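You operate a simulated robot arm through the tools that you are given. There is no shell and no other tool. Be economical: measure what you need, move in short steps, check, and stop when the job is done.

The job below is to be done with a simulated robot arm. You get a single attempt, and the scene is never put back.

TASK
Turn the heater off, let the purple and yellow rollers cool, put them in the tray, load the pink one.
Fine: Take a roller out only once its dot is white. Either well will do.

The check looks at the end state, three seconds after you hand in, the way a careful person would. Anything else that was tipped, shoved, dropped, spilled or broken makes it a failure.

THE ROBOT
A 7-joint arm with a two-finger parallel gripper, fixed in place. Base frame: the origin is at the foot of the arm, x ahead of it, y to its left, z up; the work surface is at about z = 0.856. Readings come in m, rad, newtons and seconds.
With the tool pointing down near the work surface it reaches from about 0.24 to 0.68 m from the base axis. Its first joint turns from -1.152 to 1.152 rad. Payload 2.4 kg.
The TCP is the grasp point between the finger pads, 0.03 m short of the fingertips. In the tool frame z runs along the fingers and y along their closing line. Largest opening 0.094 m; finger width 0.028, thickness 0.01; the body of the gripper, 0.05 by 0.096 m, starts 0.055 m behind the TCP.
Orientation is told as [roll, pitch, yaw] about the base's x, y, z axes, in that order, counted from this pose: with the fingers straight down and closing along the base's y, the tool's x points along the base's -x, its y along +y and its z along -z.

THE INTERFACE
- The arm moves only by the tool move_arm. Its argument "moves" is a list of rows, each a list of 7 numbers: the shift along the tool's x, y, z in m, then the turn, a rotation vector about the tool's x, y, z in rad, then the opening, from 0 (shut) to 1 (fully open). In form: [[x, y, z, wx, wy, wz, claw], ...]. A call has 1 to 12 rows; each row shifts and turns the commanded pose from where the row before left it, along the tool's axes as they then stand. Each row takes 0.2 s and may step no farther than 0.05 m and 0.15 rad from the row before; otherwise, or with a gripper value out of range, the whole call is refused. Where a pose cannot be reached the arm comes as near as it can. A force on the tool above 40 N (or 10 N above the force at the start of the call, whichever is more), or a blocked arm, ends the call early, and 0.2 s more pass. Each finger travels about 0.153 m/s and halts on what it meets, pressing with about 42 N; the grip force reading is that of the motor and also rises with nothing between the fingers. The clock runs only during rows and for 0.2 s after the last one: add rows that do not move to give the fingers time. It gives the time, the measured TCP pose, the force on the tool (base axes), the opening and the grip force at its end, in the units of the frame above (readings bear some noise), and new pictures: "pictures" is both (left out), scene, wrist or none.
- Cameras (640 x 400 px; columns grow to the right, rows downward): "scene" is fixed at [0.0593, 0.4924, 1.4496]; the picture's right is [-0.53, -0.85, 0.00], its down [-0.44, 0.28, -0.85] and it looks along [0.72, -0.45, -0.52] (base axes); focal length 342 px, centre (320, 200). "wrist" rides on the gripper at [-0.037, 0, -0.058] in the tool frame; the picture's right is [0.00, -1.00, 0.00], its down [0.97, 0.00, -0.24] and it looks along [0.24, 0.00, 0.97] (tool axes); focal length 218 px, centre (320, 200). There is no depth. A picture from a camera that has moved, and an enlarged one, comes with that camera's place and axes in the base frame and with its lens.
- close_up(camera, box): a new picture of the part [left, top, right, bottom] of that camera's present view, enlarged. It takes no simulated time.
- close_job(): hands the job in; it is judged then, once.

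Work in short steps. Places have to be worked out from the pictures, the camera data and where the tool is seen: move nearer, look again, correct. Check each grasp and each placing, and mend what went wrong. You have 120 turns and 150 pictures in all, those below and enlarged ones among them. Open the gripper and draw the arm clear of the work before you hand the job in, unless the task says otherwise; then end with one line.

The tools are called after "Call:" as a command line: name --pt "numbers of a row" for each row, then --argument value for the rest, lists and objects as JSON in quotes. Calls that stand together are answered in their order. move_arm: Moves the arm, as the interface text tells. Its arguments: {"type":"object","properties":{"moves":{"type":"array","items":{"type":"array","items":{"type":"number"}}},"pictures":{"type":"string","enum":["both","scene","wrist","none"]}},"required":["moves"]} The other tools are called the same way: close_up (camera, box) takes an enlarged picture of a part of a camera's view; close_job () hands the job in.

At the start:

```text
time: 0.0
tcp_pos: [0.3839, 0.0553, 1.2036]
ee_rot: [-0.001, 0.0, 0.0]
wrist_force: [0.6, -0.9, 0.3]
gripper_width: 0.0941
finger_force: 0.0
```

scene: 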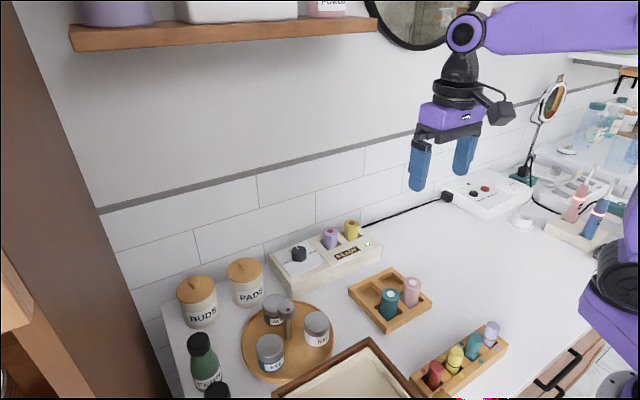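
wrist: 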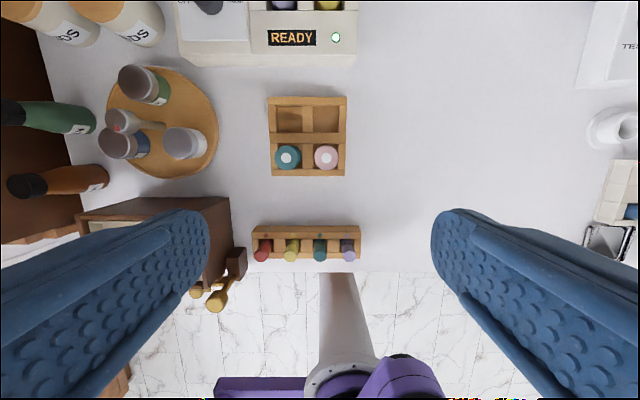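

The heater sits at the back with purple and yellow rollers, and the tray holds teal and pink. I'll zoom in on the heater and tray.

Call:
close_up --camera "scene" --box '[260, 200, 420, 300]'

Call:
close_up --camera "scene" --box '[340, 260, 520, 400]'

Call:
close_up --camera "wrist" --box '[160, 0, 380, 180]'

```text
4.00 times, centred on (340, 250) of scene
camera zoom: at [0.0593, 0.4924, 1.4496], right [-0.53, -0.85, 0.0], down [-0.44, 0.28, -0.85], along [0.72, -0.45, -0.52], focal length 1367 px, centre (240, 0)
```

zoom: 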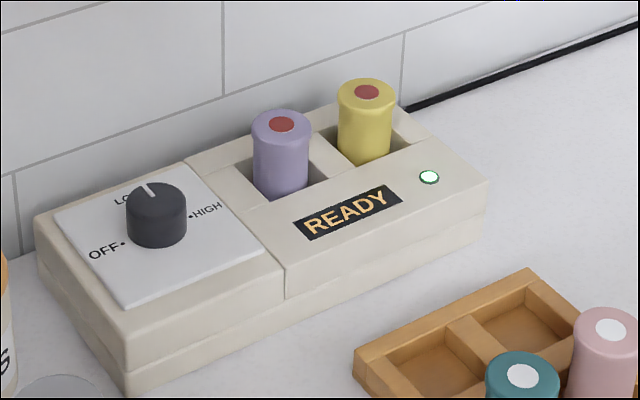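

```text
2.86 times, centred on (430, 330) of scene
camera zoom: at [0.0593, 0.4924, 1.4496], right [-0.53, -0.85, 0.0], down [-0.44, 0.28, -0.85], along [0.72, -0.45, -0.52], focal length 976 px, centre (6, -171)
```

zoom: 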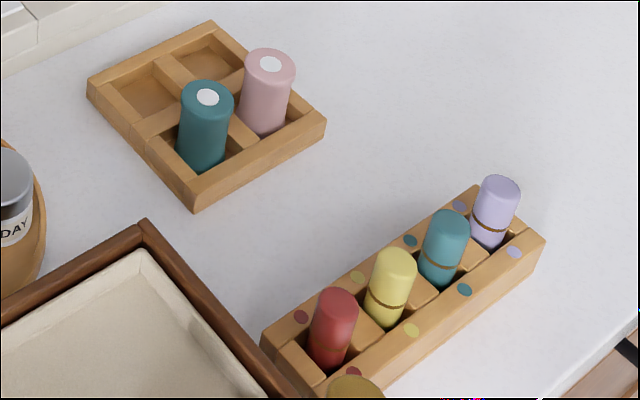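

```text
2.22 times, centred on (270, 90) of wrist
camera zoom: at [0.4207, 0.0543, 1.2606], right [0.0, -1.0, 0.0], down [-0.97, 0.0, 0.24], along [-0.24, 0.0, -0.97], focal length 485 px, centre (431, 444)
```

zoom: 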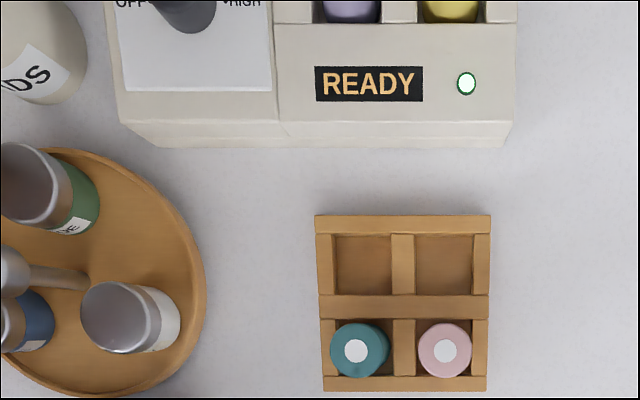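

Pointer is at LOW with OFF toward +y. My estimates are purple ≈(0.615,0.116), yellow ≈(0.615,0.051) and knob ≈(0.604,0.21). I'll move over the heater for a better look.

Call:
move_arm --pt "-0.04 0.02 0.01 0 0 0 1" --pt "-0.04 0.02 0.01 0 0 0 1" --pt "-0.04 0.02 0.01 0 0 0 1" --pt "-0.04 0.02 0.01 0 0 0 1" --pt "0 0 0 0 0 0 1"

```text
time: 1.2
tcp_pos: [0.5422, 0.134, 1.1629]
ee_rot: [-0.001, -0.001, 0.0]
wrist_force: [0.3, 0.8, -0.4]
gripper_width: 0.0938
finger_force: 0.1
camera wrist: at [0.5777, 0.1339, 1.2203], right [0.0, -1.0, 0.0], down [-0.97, 0.0, 0.24], along [-0.24, 0.0, -0.97], focal length 218 px, centre (320, 200)
```

scene: 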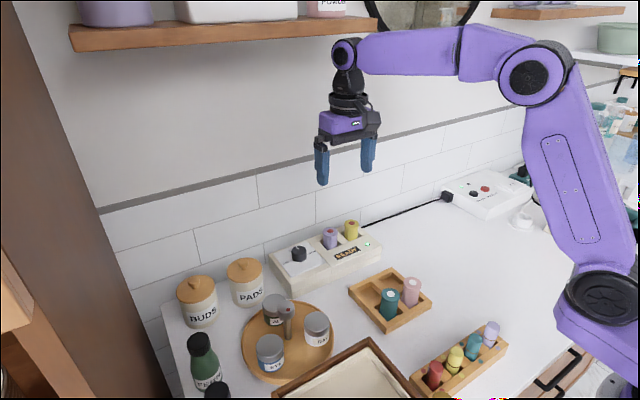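
wrist: 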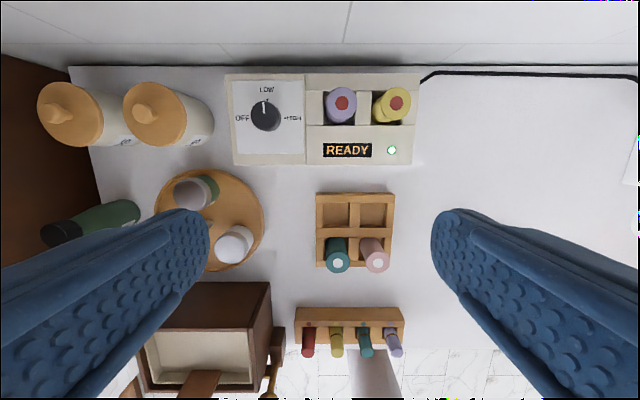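

Call:
close_up --camera "wrist" --box '[220, 50, 440, 190]'

```text
2.86 times, centred on (330, 120) of wrist
camera zoom: at [0.5777, 0.1339, 1.2203], right [0.0, -1.0, 0.0], down [-0.97, 0.0, 0.24], along [-0.24, 0.0, -0.97], focal length 624 px, centre (291, 429)
```

zoom: 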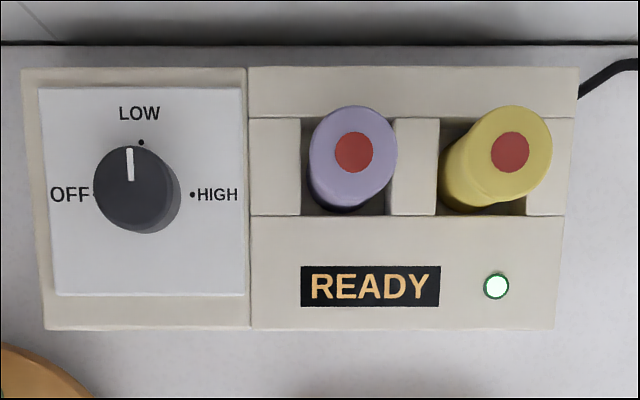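

Triangulated positions: purple (0.627,0.108), yellow (0.627,0.042), roller tops at z≈0.939. The knob is at (0.615,0.203) with its top at ≈0.933, and the wall is at x≈0.695. I'll go above the knob with the fingers partly closed.

Call:
move_arm --pt "-0.0183 0.0173 0.036 0 0 0 0.7" --pt "-0.0183 0.0173 0.036 0 0 0 0.7" --pt "-0.0183 0.0173 0.036 0 0 0 0.7" --pt "-0.0183 0.0173 0.036 0 0 0 0.7" --pt "0 0 0 0 0 0 0.7"

```text
time: 2.4
tcp_pos: [0.6171, 0.2051, 1.02]
ee_rot: [0.0, 0.0, -0.001]
wrist_force: [0.2, 0.7, 0.8]
gripper_width: 0.0659
finger_force: 0.0
camera wrist: at [0.6535, 0.2038, 1.0772], right [0.0, -1.0, 0.0], down [-0.97, 0.0, 0.24], along [-0.24, 0.0, -0.97], focal length 218 px, centre (320, 200)
```

scene: 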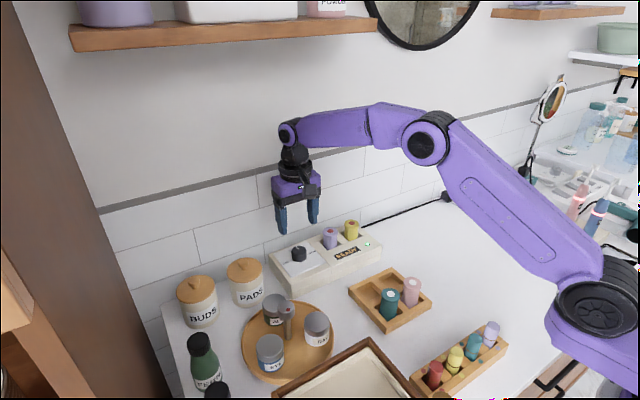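
wrist: 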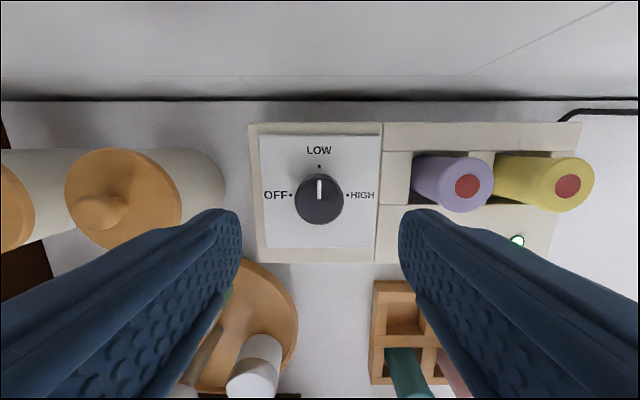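

The knob is right under the TCP, centred at about (0.618,0.204). I'll descend to put the fingertips beside it.

Call:
move_arm --pt "0 0 0.03 0 0 0 0.6" --pt "0 0 0.03 0 0 0 0.6" --pt "0 0 0.013 0 0 0 0.6" --pt "0 0 0 0 0 0 0.6"

Call:
close_up --camera "scene" --box '[240, 180, 400, 300]'

```text
time: 3.4
tcp_pos: [0.6168, 0.2037, 0.9453]
ee_rot: [0.0, 0.001, -0.001]
wrist_force: [0.0, 0.0, -0.5]
gripper_width: 0.0566
finger_force: 0.0
camera wrist: at [0.6536, 0.2034, 1.003], right [0.0, -1.0, 0.0], down [-0.97, 0.0, 0.24], along [-0.24, 0.0, -0.97], focal length 218 px, centre (320, 200)
```

scene: 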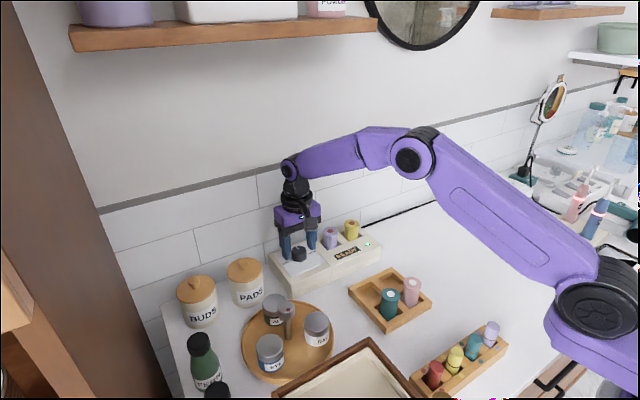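
wrist: 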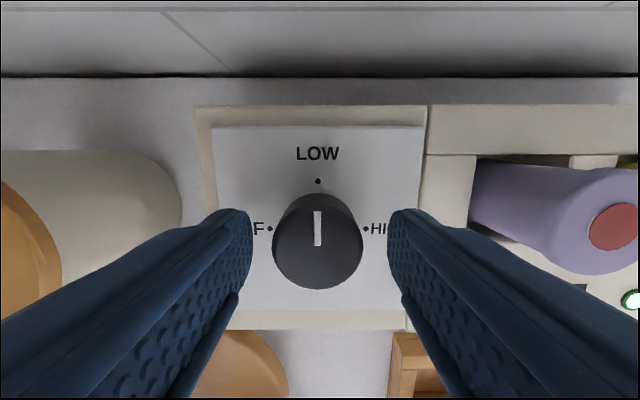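

```text
3.33 times, centred on (320, 240) of scene
camera zoom: at [0.0593, 0.4924, 1.4496], right [-0.53, -0.85, 0.0], down [-0.44, 0.28, -0.85], along [0.72, -0.45, -0.52], focal length 1139 px, centre (320, 67)
```

zoom: 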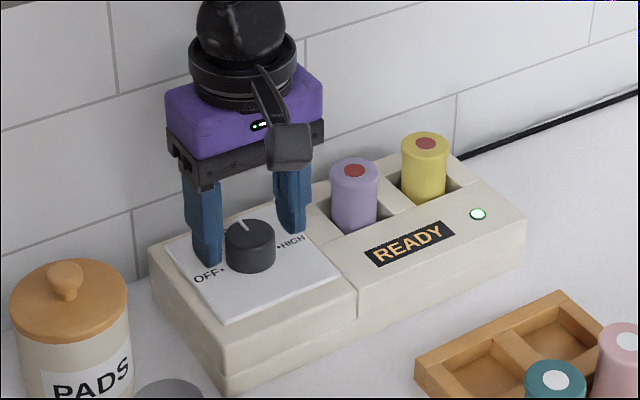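

The fingers straddle the knob and are centred on it. Closing on it now.

Call:
move_arm --pt "0 0 0 0 0 0 0.4" --pt "0 0 0 0 0 0 0.25" --pt "0 0 0 0 0 0 0.25" --pictures "none"

```text
time: 4.2
tcp_pos: [0.618, 0.205, 0.9449]
ee_rot: [-0.001, 0.0, 0.0]
wrist_force: [2.4, 3.6, -3.4]
gripper_width: 0.0351
finger_force: 44.9
```

The knob is held at 0.035 m with low forces. I'll turn counter-clockwise from above (negative about tool z) by about 45° first and check.

Call:
move_arm --pt "0 0 0 0 0 -0.13 0.25" --pt "0 0 0 0 0 -0.13 0.25" --pt "0 0 0 0 0 -0.13 0.25" --pt "0 0 0 0 0 -0.13 0.25" --pt "0 0 0 0 0 -0.13 0.25" --pt "0 0 0 0 0 -0.13 0.25" --pictures "wrist"

```text
time: 5.6
tcp_pos: [0.6173, 0.2064, 0.9451]
ee_rot: [0.003, 0.001, 0.786]
wrist_force: [-2.4, 12.3, -4.8]
gripper_width: 0.0352
finger_force: 44.9
camera wrist: at [0.6423, 0.2317, 1.003], right [0.71, -0.71, 0.0], down [-0.69, -0.69, 0.24], along [-0.17, -0.17, -0.97], focal length 218 px, centre (320, 200)
```

wrist: 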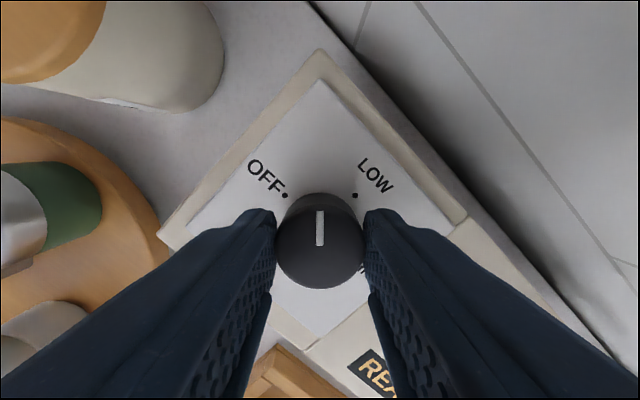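

The knob turns with the grip, midway between LOW and OFF. Continuing the remaining 45°.

Call:
move_arm --pt "0 0 0 0 0 -0.13 0.25" --pt "0 0 0 0 0 -0.13 0.25" --pt "0 0 0 0 0 -0.13 0.25" --pt "0 0 0 0 0 -0.13 0.25" --pt "0 0 0 0 0 -0.13 0.25" --pt "0 0 0 0 0 -0.135 0.25" --pt "0 0 0 0 0 0 0.25" --pictures "wrist"

```text
time: 7.2
tcp_pos: [0.6147, 0.2076, 0.9455]
ee_rot: [0.007, 0.003, 1.57]
wrist_force: [-18.2, 13.5, -6.9]
gripper_width: 0.035
finger_force: 44.3
camera wrist: at [0.6151, 0.2432, 1.003], right [1.0, 0.0, 0.0], down [0.0, -0.97, 0.24], along [0.0, -0.24, -0.97], focal length 218 px, centre (320, 200)
```

wrist: 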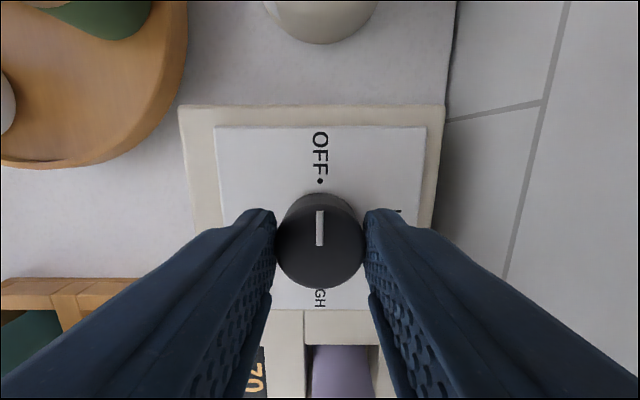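

The pointer is at OFF. I'll release, rise and check the panel.

Call:
move_arm --pt "0 0 0 0 0 0 0.5" --pt "0 0 0 0 0 0 0.55" --pt "0 0 -0.03 0 0 0 0.55" --pt "0 0 -0.04 0 0 0 0.55" --pt "0 0 -0.03 0 0 0 0.7"

Call:
close_up --camera "scene" --box '[240, 180, 440, 320]'

```text
time: 8.4
tcp_pos: [0.618, 0.2029, 1.0457]
ee_rot: [0.0, 0.0, 1.566]
wrist_force: [0.7, 0.0, 0.7]
gripper_width: 0.0658
finger_force: 0.0
camera wrist: at [0.6181, 0.2396, 1.1036], right [1.0, -0.01, 0.0], down [-0.01, -0.97, 0.24], along [0.0, -0.24, -0.97], focal length 218 px, centre (320, 200)
```

scene: 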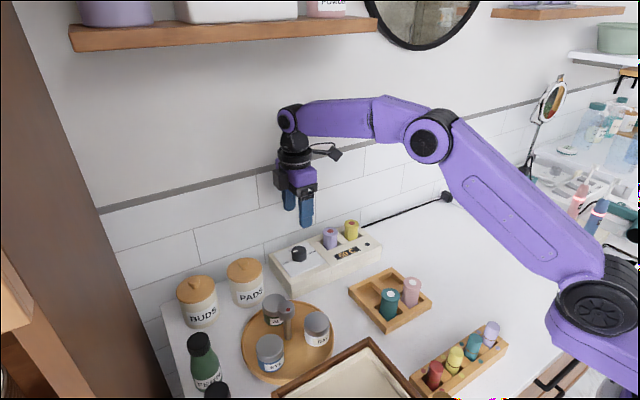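
wrist: 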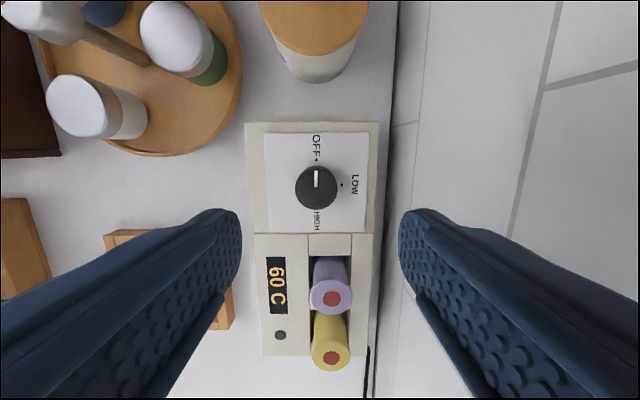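

```text
2.86 times, centred on (340, 250) of scene
camera zoom: at [0.0593, 0.4924, 1.4496], right [-0.53, -0.85, 0.0], down [-0.44, 0.28, -0.85], along [0.72, -0.45, -0.52], focal length 976 px, centre (263, 57)
```

zoom: 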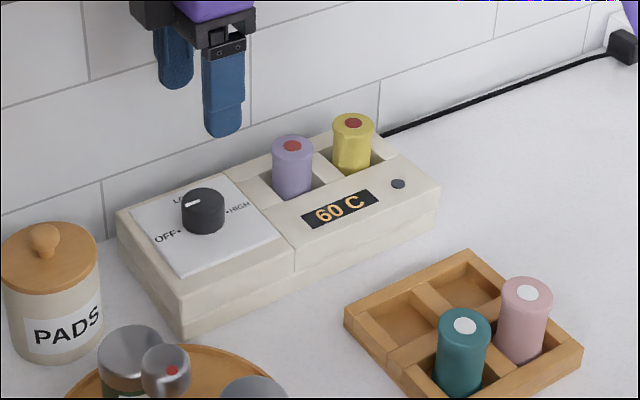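

It's off: the LED is out and the display reads 60 C, with both dots still red. I'll move above the purple roller and wait.

Call:
move_arm --pt "0.032 -0.003 0 0 0 0 0.7" --pt "0.032 -0.003 0 0 0 0 0.7" --pt "0.031 -0.003 0 0 0 0 0.7" --pt "0 0 0 0 0 0 0.7" --pt "0 0 0 0 0 0 0.7" --pt "0 0 0 0 0 0 0.7" --pt "0 0 0 0 0 0 0.7" --pt "0 0 0 0 0 0 0.7" --pt "0 0 0 0 0 0 0.7" --pt "0 0 0 0 0 0 0.7" --pt "0 0 0 0 0 0 0.7" --pt "0 0 0 0 0 0 0.7"

```text
time: 11.0
tcp_pos: [0.6271, 0.1085, 1.0443]
ee_rot: [0.002, 0.001, 1.566]
wrist_force: [0.6, 0.0, 0.2]
gripper_width: 0.0658
finger_force: 0.0
camera wrist: at [0.6268, 0.1445, 1.1023], right [1.0, -0.01, 0.0], down [-0.01, -0.97, 0.24], along [0.0, -0.24, -0.97], focal length 218 px, centre (320, 200)
```

scene: 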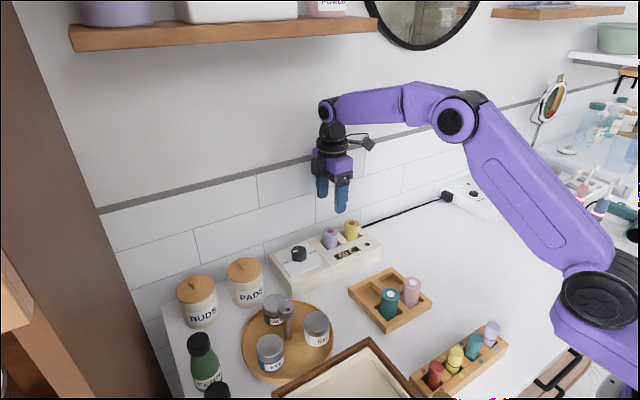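
wrist: 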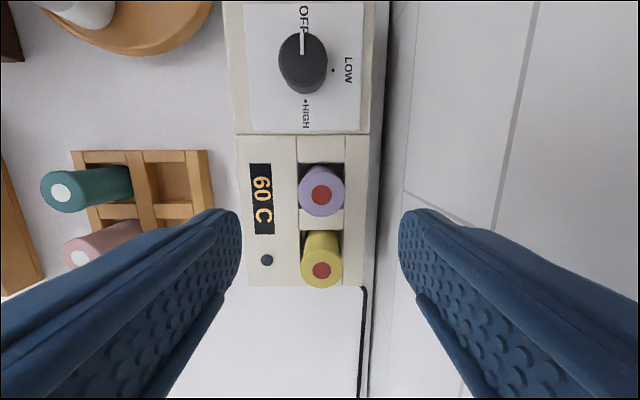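

The TCP is aligned over purple at (0.627,0.109). It still reads 60 C, so I'll wait some more.

Call:
move_arm --pt "0 0 0 0 0 0 0.7" --pt "0 0 0 0 0 0 0.7" --pt "0 0 0 0 0 0 0.7" --pt "0 0 0 0 0 0 0.7" --pt "0 0 0 0 0 0 0.7" --pt "0 0 0 0 0 0 0.7" --pt "0 0 0 0 0 0 0.7" --pt "0 0 0 0 0 0 0.7" --pt "0 0 0 0 0 0 0.7" --pt "0 0 0 0 0 0 0.7" --pt "0 0 0 0 0 0 0.7" --pt "0 0 0 0 0 0 0.7" --pictures "none"

Call:
move_arm --pt "0 0 0 0 0 0 0.7" --pt "0 0 0 0 0 0 0.7" --pt "0 0 0 0 0 0 0.7" --pt "0 0 0 0 0 0 0.7" --pt "0 0 0 0 0 0 0.7" --pt "0 0 0 0 0 0 0.7" --pt "0 0 0 0 0 0 0.7" --pt "0 0 0 0 0 0 0.7" --pt "0 0 0 0 0 0 0.7" --pt "0 0 0 0 0 0 0.7" --pt "0 0 0 0 0 0 0.7" --pt "0 0 0 0 0 0 0.7" --pictures "wrist"

```text
time: 13.6
tcp_pos: [0.6266, 0.1087, 1.0439]
ee_rot: [0.0, 0.0, 1.566]
wrist_force: [-0.3, 0.3, 0.4]
gripper_width: 0.0657
finger_force: 0.1
```

```text
time: 16.2
tcp_pos: [0.6272, 0.1086, 1.0447]
ee_rot: [0.001, -0.001, 1.565]
wrist_force: [-0.3, -0.6, 1.1]
gripper_width: 0.0657
finger_force: 0.1
camera wrist: at [0.6268, 0.1445, 1.1023], right [1.0, -0.01, 0.0], down [-0.01, -0.97, 0.24], along [0.0, -0.24, -0.97], focal length 218 px, centre (320, 200)
```

wrist: 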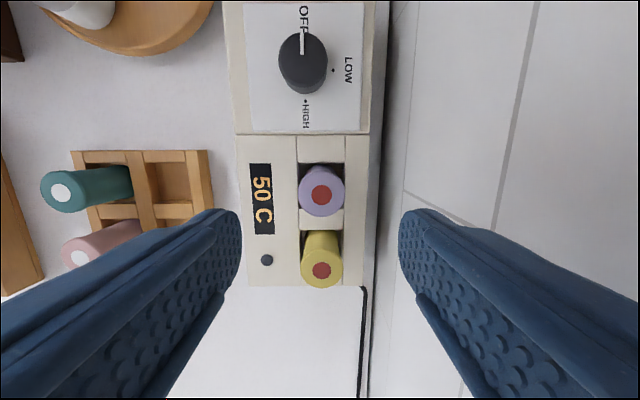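

It's cooling, about 10 C in 5–10 s. Waiting longer.

Call:
move_arm --pt "0 0 0 0 0 0 0.7" --pt "0 0 0 0 0 0 0.7" --pt "0 0 0 0 0 0 0.7" --pt "0 0 0 0 0 0 0.7" --pt "0 0 0 0 0 0 0.7" --pt "0 0 0 0 0 0 0.7" --pt "0 0 0 0 0 0 0.7" --pt "0 0 0 0 0 0 0.7" --pt "0 0 0 0 0 0 0.7" --pt "0 0 0 0 0 0 0.7" --pt "0 0 0 0 0 0 0.7" --pt "0 0 0 0 0 0 0.7" --pictures "none"

Call:
move_arm --pt "0 0 0 0 0 0 0.7" --pt "0 0 0 0 0 0 0.7" --pt "0 0 0 0 0 0 0.7" --pt "0 0 0 0 0 0 0.7" --pt "0 0 0 0 0 0 0.7" --pt "0 0 0 0 0 0 0.7" --pt "0 0 0 0 0 0 0.7" --pt "0 0 0 0 0 0 0.7" --pt "0 0 0 0 0 0 0.7" --pt "0 0 0 0 0 0 0.7" --pt "0 0 0 0 0 0 0.7" --pt "0 0 0 0 0 0 0.7" --pictures "none"

Call:
move_arm --pt "0 0 0 0 0 0 0.7" --pt "0 0 0 0 0 0 0.7" --pt "0 0 0 0 0 0 0.7" --pt "0 0 0 0 0 0 0.7" --pt "0 0 0 0 0 0 0.7" --pt "0 0 0 0 0 0 0.7" --pt "0 0 0 0 0 0 0.7" --pt "0 0 0 0 0 0 0.7" --pt "0 0 0 0 0 0 0.7" --pt "0 0 0 0 0 0 0.7" --pt "0 0 0 0 0 0 0.7" --pt "0 0 0 0 0 0 0.7" --pictures "none"

Call:
move_arm --pt "0 0 0 0 0 0 0.7" --pt "0 0 0 0 0 0 0.7" --pt "0 0 0 0 0 0 0.7" --pt "0 0 0 0 0 0 0.7" --pt "0 0 0 0 0 0 0.7" --pt "0 0 0 0 0 0 0.7" --pt "0 0 0 0 0 0 0.7" --pt "0 0 0 0 0 0 0.7" --pt "0 0 0 0 0 0 0.7" --pt "0 0 0 0 0 0 0.7" --pt "0 0 0 0 0 0 0.7" --pt "0 0 0 0 0 0 0.7" --pictures "wrist"

```text
time: 18.8
tcp_pos: [0.6256, 0.1084, 1.0452]
ee_rot: [0.0, -0.001, 1.567]
wrist_force: [0.5, 0.6, 0.1]
gripper_width: 0.0656
finger_force: 0.0
```

```text
time: 21.4
tcp_pos: [0.6278, 0.1084, 1.0447]
ee_rot: [-0.001, 0.0, 1.567]
wrist_force: [1.0, -0.9, 0.5]
gripper_width: 0.0659
finger_force: 0.0
```

```text
time: 24.0
tcp_pos: [0.6269, 0.1087, 1.0447]
ee_rot: [0.0, 0.001, 1.567]
wrist_force: [-0.6, -0.9, 0.3]
gripper_width: 0.0657
finger_force: 0.1
```

```text
time: 26.6
tcp_pos: [0.6274, 0.1068, 1.0459]
ee_rot: [0.0, -0.001, 1.567]
wrist_force: [0.6, 0.1, -0.1]
gripper_width: 0.0658
finger_force: 0.1
camera wrist: at [0.6268, 0.1445, 1.1023], right [1.0, -0.01, 0.0], down [-0.01, -0.97, 0.24], along [0.0, -0.24, -0.97], focal length 218 px, centre (320, 200)
```

wrist: 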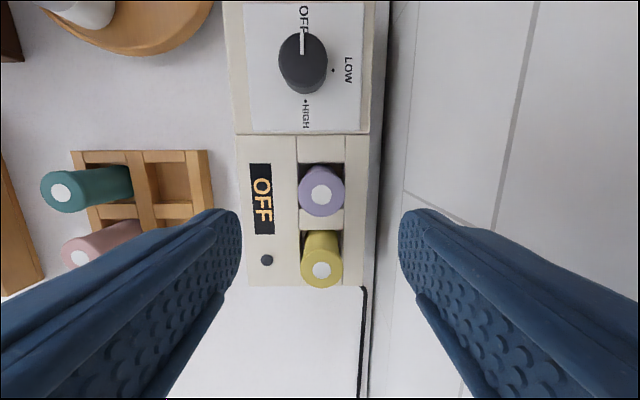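

The display reads OFF and both dots are white. Descending to grasp purple.

Call:
move_arm --pt "0 0 0.04 0 0 0 0.7" --pt "0 0 0.035 0 0 0 0.7" --pt "0 0 0.026 0 0 0 0.7" --pt "0 0 0 0 0 0 0.7"

Call:
close_up --camera "scene" --box '[260, 180, 420, 300]'

```text
time: 27.6
tcp_pos: [0.6252, 0.1084, 0.9458]
ee_rot: [0.0, 0.0, 1.566]
wrist_force: [-0.1, -1.2, -0.6]
gripper_width: 0.0659
finger_force: 0.0
camera wrist: at [0.6253, 0.1447, 1.0035], right [1.0, -0.01, 0.0], down [-0.01, -0.97, 0.24], along [0.0, -0.24, -0.97], focal length 218 px, centre (320, 200)
```

scene: 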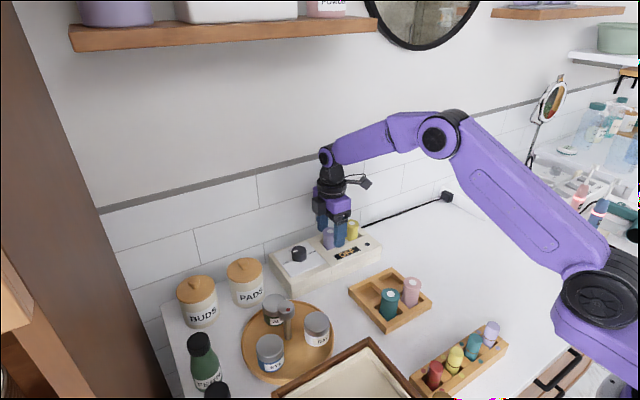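
wrist: 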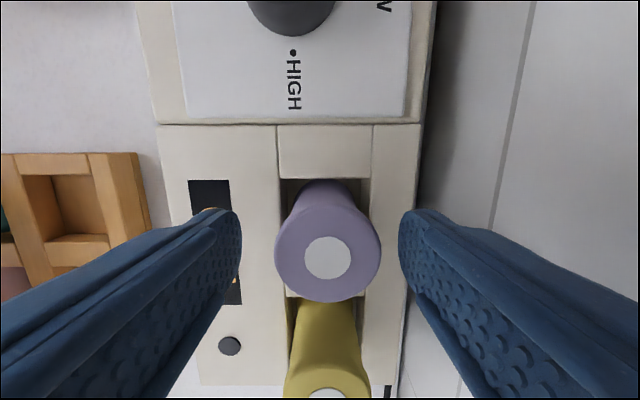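

```text
3.33 times, centred on (340, 240) of scene
camera zoom: at [0.0593, 0.4924, 1.4496], right [-0.53, -0.85, 0.0], down [-0.44, 0.28, -0.85], along [0.72, -0.45, -0.52], focal length 1139 px, centre (253, 67)
```

zoom: 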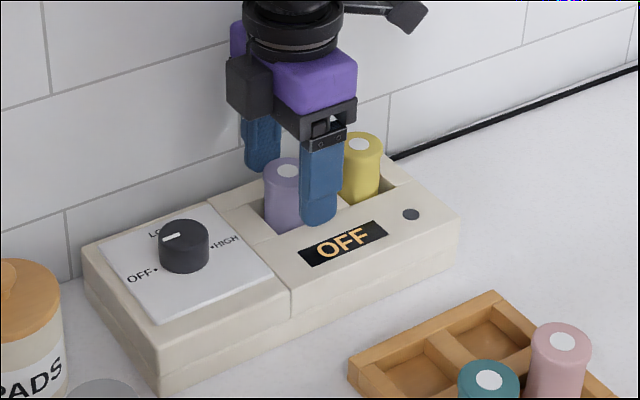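

The roller is between the fingers with about 2 mm offset in x. I'll correct that and close.

Call:
move_arm --pt "-0.001 -0.002 0.002 0 0 0 0.6" --pt "0 0 0 0 0 0 0.45" --pt "0 0 0 0 0 0 0.3" --pt "0 0 0 0 0 0 0.3" --pictures "none"

```text
time: 28.6
tcp_pos: [0.627, 0.1095, 0.9446]
ee_rot: [0.0, 0.0, 1.566]
wrist_force: [-0.7, 0.6, 0.4]
gripper_width: 0.036
finger_force: 41.7
```

Gripped at 0.036 m. Lifting straight up slowly.

Call:
move_arm --pt "0 0 -0.02 0 0 0 0.3" --pt "0 0 -0.03 0 0 0 0.3" --pt "0 0 -0.04 0 0 0 0.3" --pt "0 0 -0.04 0 0 0 0.3" --pt "0 0 0 0 0 0 0.3"

Call:
close_up --camera "scene" --box '[260, 140, 440, 340]'

```text
time: 29.8
tcp_pos: [0.6285, 0.1091, 1.0739]
ee_rot: [0.001, 0.0, 1.564]
wrist_force: [0.3, 0.8, 0.4]
gripper_width: 0.0283
finger_force: 0.1
camera wrist: at [0.6288, 0.1455, 1.1308], right [1.0, -0.01, 0.0], down [-0.01, -0.97, 0.24], along [0.0, -0.24, -0.97], focal length 218 px, centre (320, 200)
```

scene: 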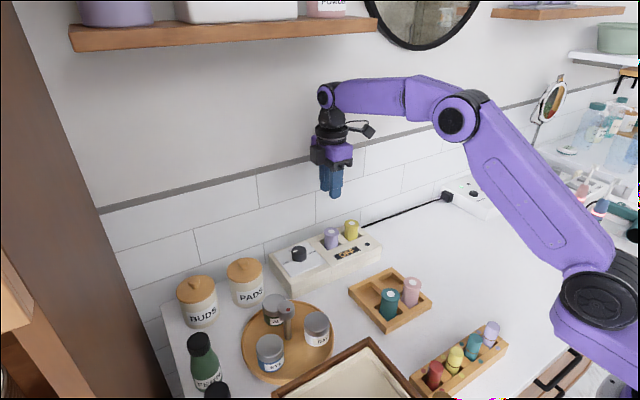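
wrist: 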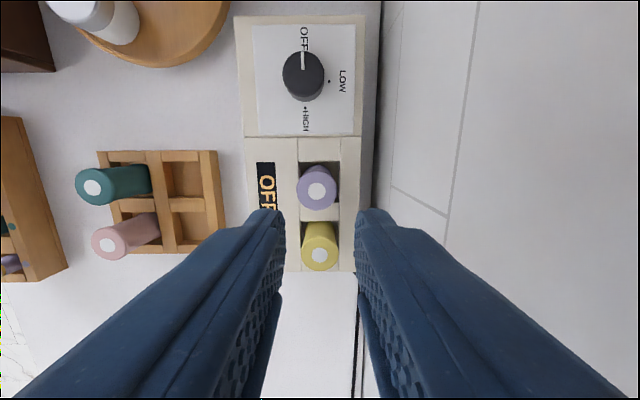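

```text
2.00 times, centred on (350, 240) of scene
camera zoom: at [0.0593, 0.4924, 1.4496], right [-0.53, -0.85, 0.0], down [-0.44, 0.28, -0.85], along [0.72, -0.45, -0.52], focal length 684 px, centre (260, 120)
```

zoom: 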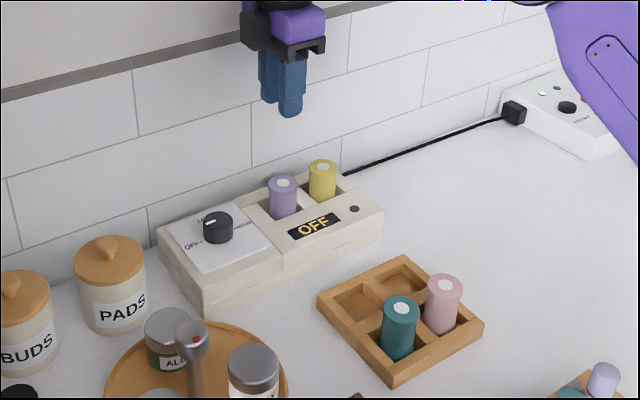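

The roller slipped out of the grip and is still standing in its well. The heater top works out to z≈0.90, so I'll grip about 10 mm lower and close fully.

Call:
move_arm --pt "0 0 0 0 0 0 0.7" --pt "0 0 0.03 0 0 0 0.7" --pt "0 0 0.04 0 0 0 0.7" --pt "0 0 0.04 0 0 0 0.7" --pt "0 0 0.028 0 0 0 0.7" --pt "0 0 0 0 0 0 0.7" --pictures "wrist"

Call:
close_up --camera "scene" --box '[290, 190, 390, 270]'

```text
time: 31.2
tcp_pos: [0.6267, 0.1076, 0.9328]
ee_rot: [0.001, -0.001, 1.565]
wrist_force: [-0.7, -0.6, 0.2]
gripper_width: 0.0658
finger_force: 0.1
camera wrist: at [0.6267, 0.1441, 0.9916], right [1.0, -0.01, 0.0], down [-0.01, -0.97, 0.24], along [0.0, -0.24, -0.97], focal length 218 px, centre (320, 200)
```

wrist: 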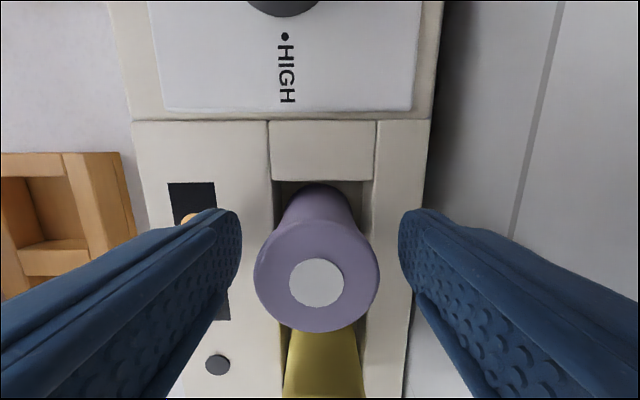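

```text
5.00 times, centred on (340, 230) of scene
camera zoom: at [0.0594, 0.4924, 1.4496], right [-0.53, -0.85, 0.0], down [-0.44, 0.28, -0.85], along [0.72, -0.45, -0.52], focal length 1709 px, centre (220, 50)
```

zoom: 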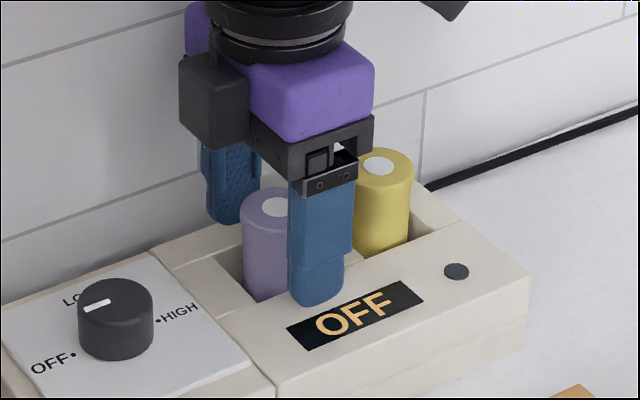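

Centred and lower, with 6 mm more overlap. Closing fully.

Call:
move_arm --pt "0 0 0 0 0 0 0.45" --pt "0 0 0 0 0 0 0.0" --pt "0 0 0 0 0 0 0.0" --pt "0 0 0 0 0 0 0.0" --pictures "none"

Call:
move_arm --pt "0 0 -0.01 0 0 0 0.0" --pt "0 0 -0.01 0 0 0 0.0" --pt "0 0 -0.01 0 0 0 0.0" --pictures "wrist"

Call:
close_up --camera "scene" --box '[290, 190, 390, 270]'

```text
time: 32.2
tcp_pos: [0.6259, 0.1074, 0.9344]
ee_rot: [-0.001, -0.001, 1.567]
wrist_force: [-0.3, 0.5, -0.1]
gripper_width: 0.0368
finger_force: 41.5
```

```text
time: 33.0
tcp_pos: [0.6273, 0.1091, 0.9664]
ee_rot: [0.001, 0.001, 1.564]
wrist_force: [-0.3, 0.2, -0.5]
gripper_width: 0.0368
finger_force: 42.6
camera wrist: at [0.6275, 0.1459, 1.0233], right [1.0, -0.01, 0.0], down [-0.01, -0.97, 0.24], along [0.0, -0.24, -0.97], focal length 218 px, centre (320, 200)
```

wrist: 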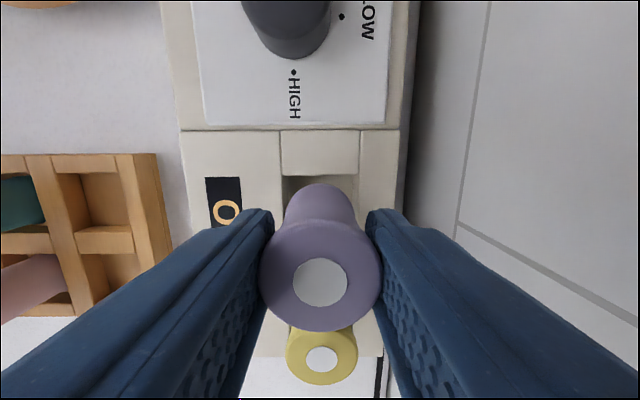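

```text
5.00 times, centred on (340, 230) of scene
camera zoom: at [0.0594, 0.4924, 1.4496], right [-0.53, -0.85, 0.0], down [-0.44, 0.28, -0.85], along [0.72, -0.45, -0.52], focal length 1709 px, centre (220, 50)
```

zoom: 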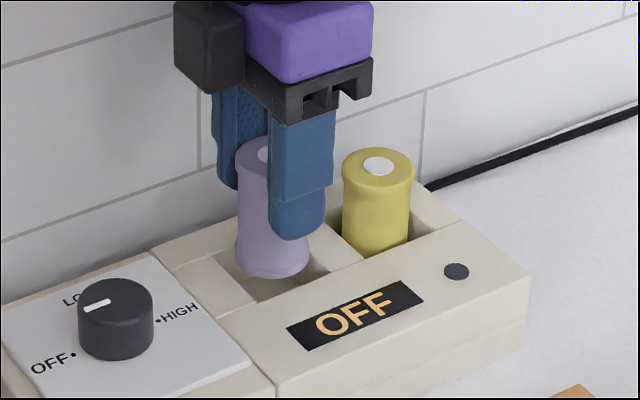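

Purple is held and clear of the well. I'll lift and carry it over the back-left tray cell, estimated at (0.467,0.107).

Call:
move_arm --pt "0 0 -0.035 0 0 0 0" --pt "0 0 -0.035 0 0 0 0" --pt "0 0.04 0 0 0 0 0" --pt "0 0.04 0 0 0 0 0" --pt "0 0.04 0 0 0 0 0" --pt "0.001 0.04 0 0 0 0 0" --pt "0 0 0 0 0 0 0"

Call:
close_up --camera "scene" --box '[320, 200, 460, 340]'

```text
time: 34.6
tcp_pos: [0.4684, 0.1088, 1.0348]
ee_rot: [0.0, 0.0, 1.563]
wrist_force: [-0.6, 0.4, 0.0]
gripper_width: 0.037
finger_force: 42.1
camera wrist: at [0.468, 0.1454, 1.0931], right [1.0, -0.01, 0.0], down [-0.01, -0.97, 0.24], along [0.0, -0.24, -0.97], focal length 218 px, centre (320, 200)
```

scene: 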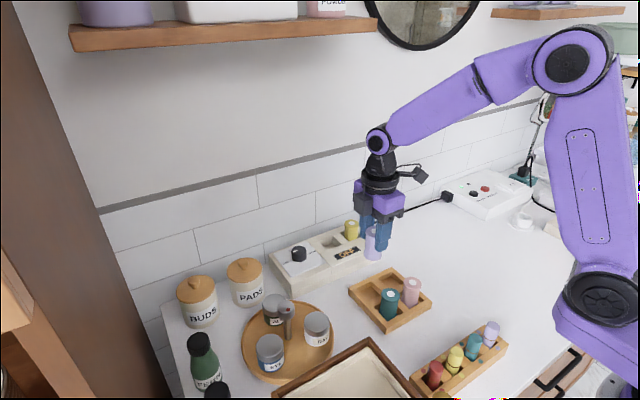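
wrist: 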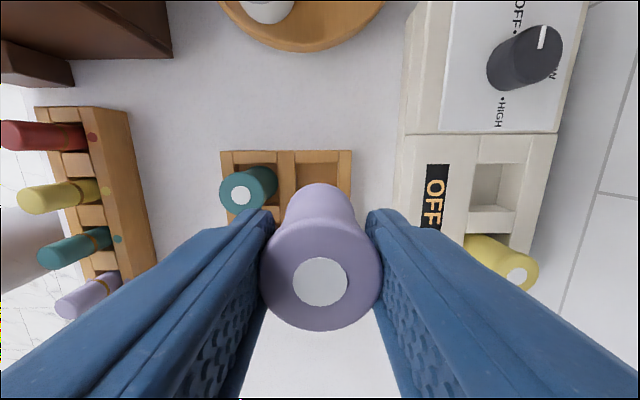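

```text
2.86 times, centred on (390, 270) of scene
camera zoom: at [0.0593, 0.4924, 1.4496], right [-0.53, -0.85, 0.0], down [-0.44, 0.28, -0.85], along [0.72, -0.45, -0.52], focal length 976 px, centre (120, 0)
```

zoom: 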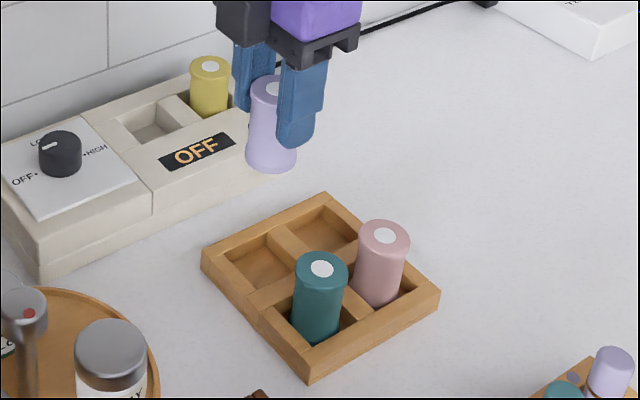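

The cell centre triangulates to (0.465,0.1065) and seated roller tops should be at z≈0.917. I'll correct by (-3,-2.5 mm) and descend most of the way.

Call:
move_arm --pt "0.0025 0.003 0.02 0 0 0 0" --pt "0 0 0.03 0 0 0 0" --pt "0 0 0.02 0 0 0 0" --pt "0 0 0.01 0 0 0 0" --pt "0 0 0 0 0 0 0"

Call:
close_up --camera "scene" --box '[330, 220, 450, 340]'

```text
time: 35.8
tcp_pos: [0.4632, 0.1071, 0.9566]
ee_rot: [0.0, -0.002, 1.566]
wrist_force: [-0.8, 0.2, 0.1]
gripper_width: 0.0366
finger_force: 41.7
camera wrist: at [0.4649, 0.1438, 1.0126], right [1.0, -0.01, 0.0], down [-0.01, -0.97, 0.24], along [0.0, -0.24, -0.97], focal length 218 px, centre (320, 200)
```

scene: 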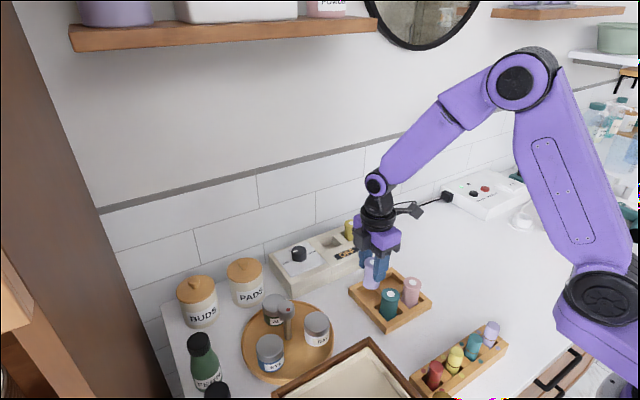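
wrist: 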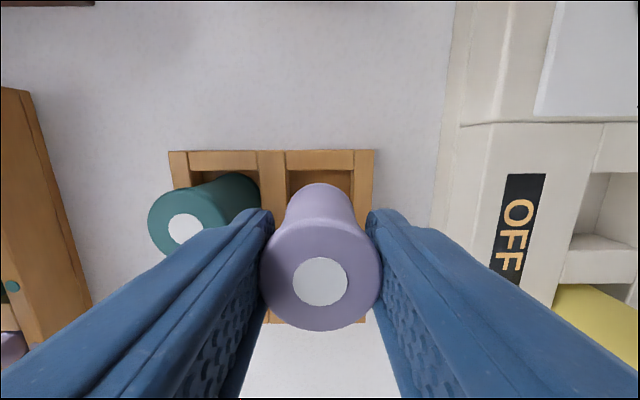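

```text
3.33 times, centred on (390, 280) of scene
camera zoom: at [0.0594, 0.4924, 1.4496], right [-0.53, -0.85, 0.0], down [-0.44, 0.28, -0.85], along [0.72, -0.45, -0.52], focal length 1139 px, centre (87, -67)
```

zoom: 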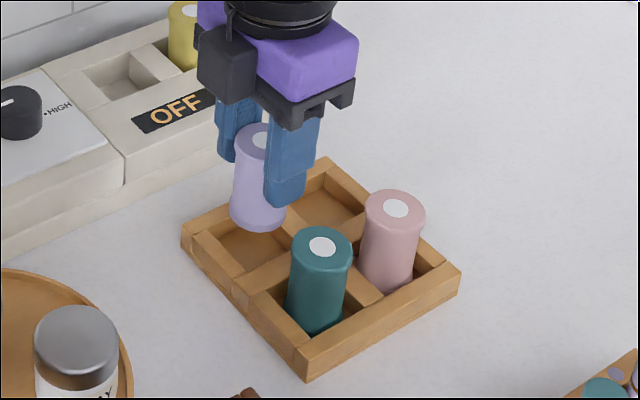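

The roller is centred over the cell. Lowering gently to the seated height.

Call:
move_arm --pt "0 0 0.015 0 0 0 0" --pt "0 0 0.012 0 0 0 0" --pt "0 0 0.008 0 0 0 0" --pt "0 0 0.005 0 0 0 0" --pt "0 0 0.003 0 0 0 0" --pt "0 0 0 0 0 0 0"

Call:
close_up --camera "scene" --box '[330, 220, 450, 340]'

```text
time: 37.2
tcp_pos: [0.4642, 0.1056, 0.912]
ee_rot: [-0.003, 0.001, 1.563]
wrist_force: [-5.1, -2.7, 25.9]
gripper_width: 0.0367
finger_force: 42.3
camera wrist: at [0.4643, 0.1429, 0.97], right [1.0, -0.01, 0.0], down [-0.01, -0.97, 0.24], along [0.0, -0.24, -0.97], focal length 218 px, centre (320, 200)
```

scene: 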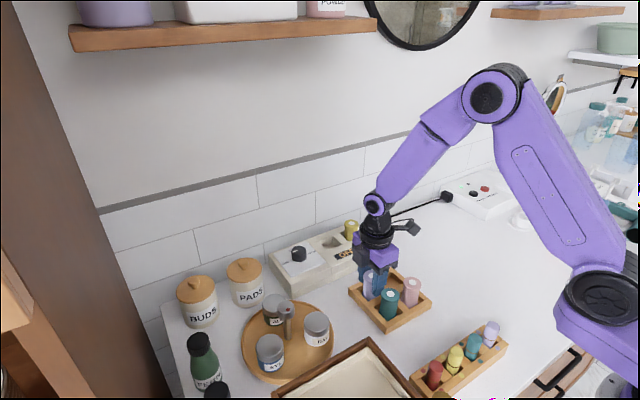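
wrist: 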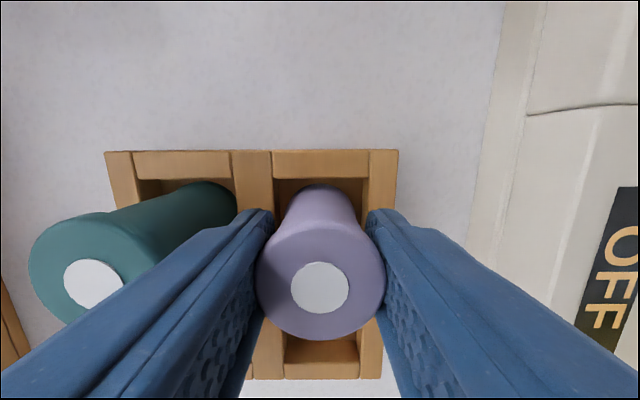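

```text
3.33 times, centred on (390, 280) of scene
camera zoom: at [0.0588, 0.4922, 1.4497], right [-0.53, -0.85, 0.0], down [-0.44, 0.28, -0.85], along [0.73, -0.45, -0.52], focal length 1139 px, centre (87, -67)
```

zoom: 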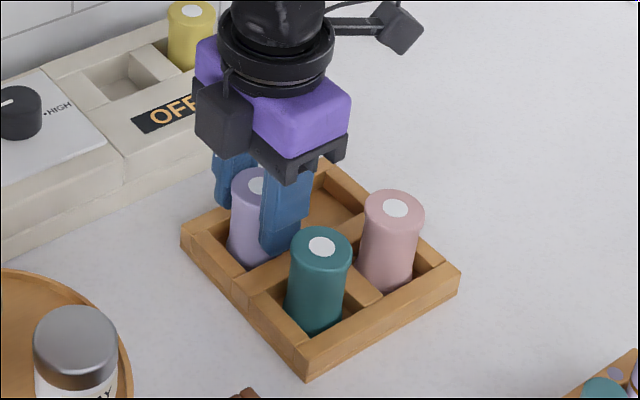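

It's seated (contact ~26 N, expected height). I'll ease up 2 mm, open narrowly so as not to touch teal, and rise.

Call:
move_arm --pt "0 0 -0.002 0 0 0 0" --pt "0 0 0 0 0 0 0.48" --pt "0 0 0 0 0 0 0.52" --pt "0 0 -0.02 0 0 0 0.52" --pt "0 0 -0.04 0 0 0 0.52" --pt "0 0 -0.045 0 0 0 0.52" --pt "0 0 -0.02 0 0 0 0.7"

Call:
close_up --camera "scene" --box '[330, 220, 450, 340]'

```text
time: 38.8
tcp_pos: [0.464, 0.105, 1.04]
ee_rot: [0.001, -0.001, 1.565]
wrist_force: [0.0, -0.3, -0.1]
gripper_width: 0.0658
finger_force: 0.1
camera wrist: at [0.4639, 0.1424, 1.0975], right [1.0, -0.01, 0.0], down [-0.01, -0.97, 0.24], along [0.0, -0.24, -0.97], focal length 218 px, centre (320, 200)
```

scene: 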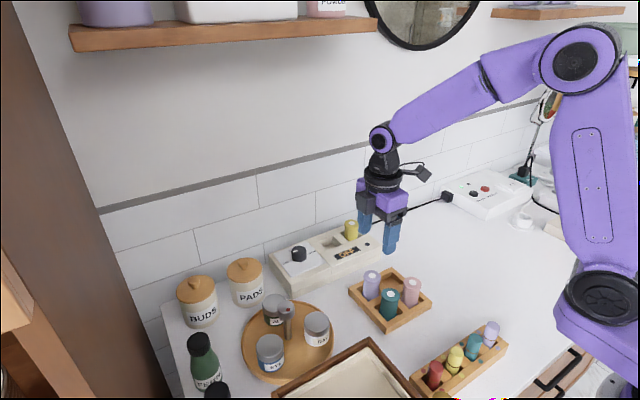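
wrist: 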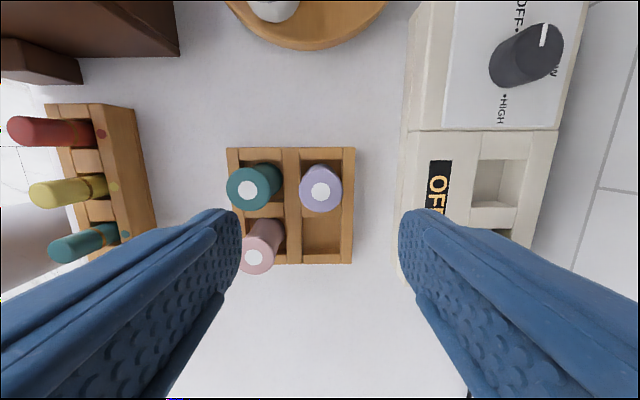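

```text
3.33 times, centred on (390, 280) of scene
camera zoom: at [0.0593, 0.4924, 1.4496], right [-0.53, -0.85, 0.0], down [-0.44, 0.28, -0.85], along [0.72, -0.45, -0.52], focal length 1139 px, centre (87, -67)
```

zoom: 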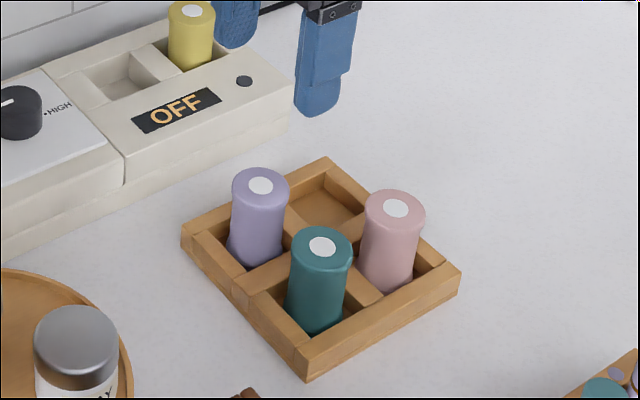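

Purple stands in its cell and nothing else was disturbed. Now over to yellow at ≈(0.627,0.042).

Call:
move_arm --pt "0.0155 -0.041 0 0 0 0 0.7" --pt "0.0155 -0.041 0 0 0 0 0.7" --pt "0.0155 -0.041 0 0 0 0 0.7" --pt "0.0155 -0.041 0 0 0 0 0.7" --pt "0 0 0 0 0 0 0.7" --pictures "wrist"

```text
time: 40.0
tcp_pos: [0.6291, 0.0432, 1.0392]
ee_rot: [0.003, 0.0, 1.567]
wrist_force: [0.4, -0.1, -0.6]
gripper_width: 0.0657
finger_force: 0.1
camera wrist: at [0.6292, 0.0799, 1.0963], right [1.0, -0.01, 0.0], down [-0.01, -0.97, 0.24], along [0.0, -0.24, -0.97], focal length 218 px, centre (320, 200)
```

wrist: 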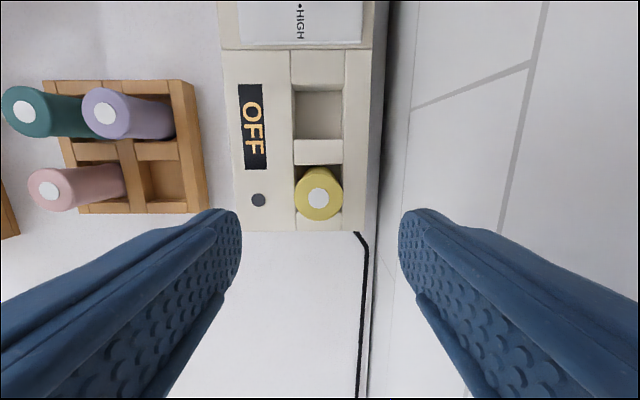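

Yellow's dot is white and sits at (0.6277,0.0425). Descending and closing.

Call:
move_arm --pt "0.0005 0.0013 0.035 0 0 0 0.7" --pt "0 0 0.04 0 0 0 0.7" --pt "0 0 0.0305 0 0 0 0.7" --pt "0 0 0 0 0 0 0.7" --pictures "wrist"

```text
time: 41.0
tcp_pos: [0.6261, 0.043, 0.9334]
ee_rot: [0.0, 0.0, 1.566]
wrist_force: [0.0, 0.3, 0.1]
gripper_width: 0.066
finger_force: 0.0
camera wrist: at [0.6256, 0.0801, 0.9907], right [1.0, -0.01, 0.0], down [-0.01, -0.97, 0.24], along [0.0, -0.24, -0.97], focal length 218 px, centre (320, 200)
```

wrist: 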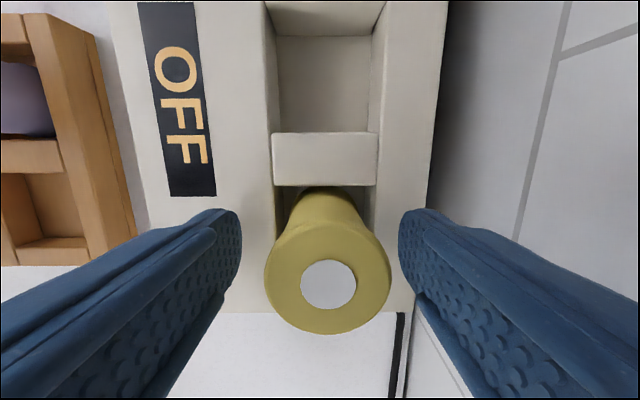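

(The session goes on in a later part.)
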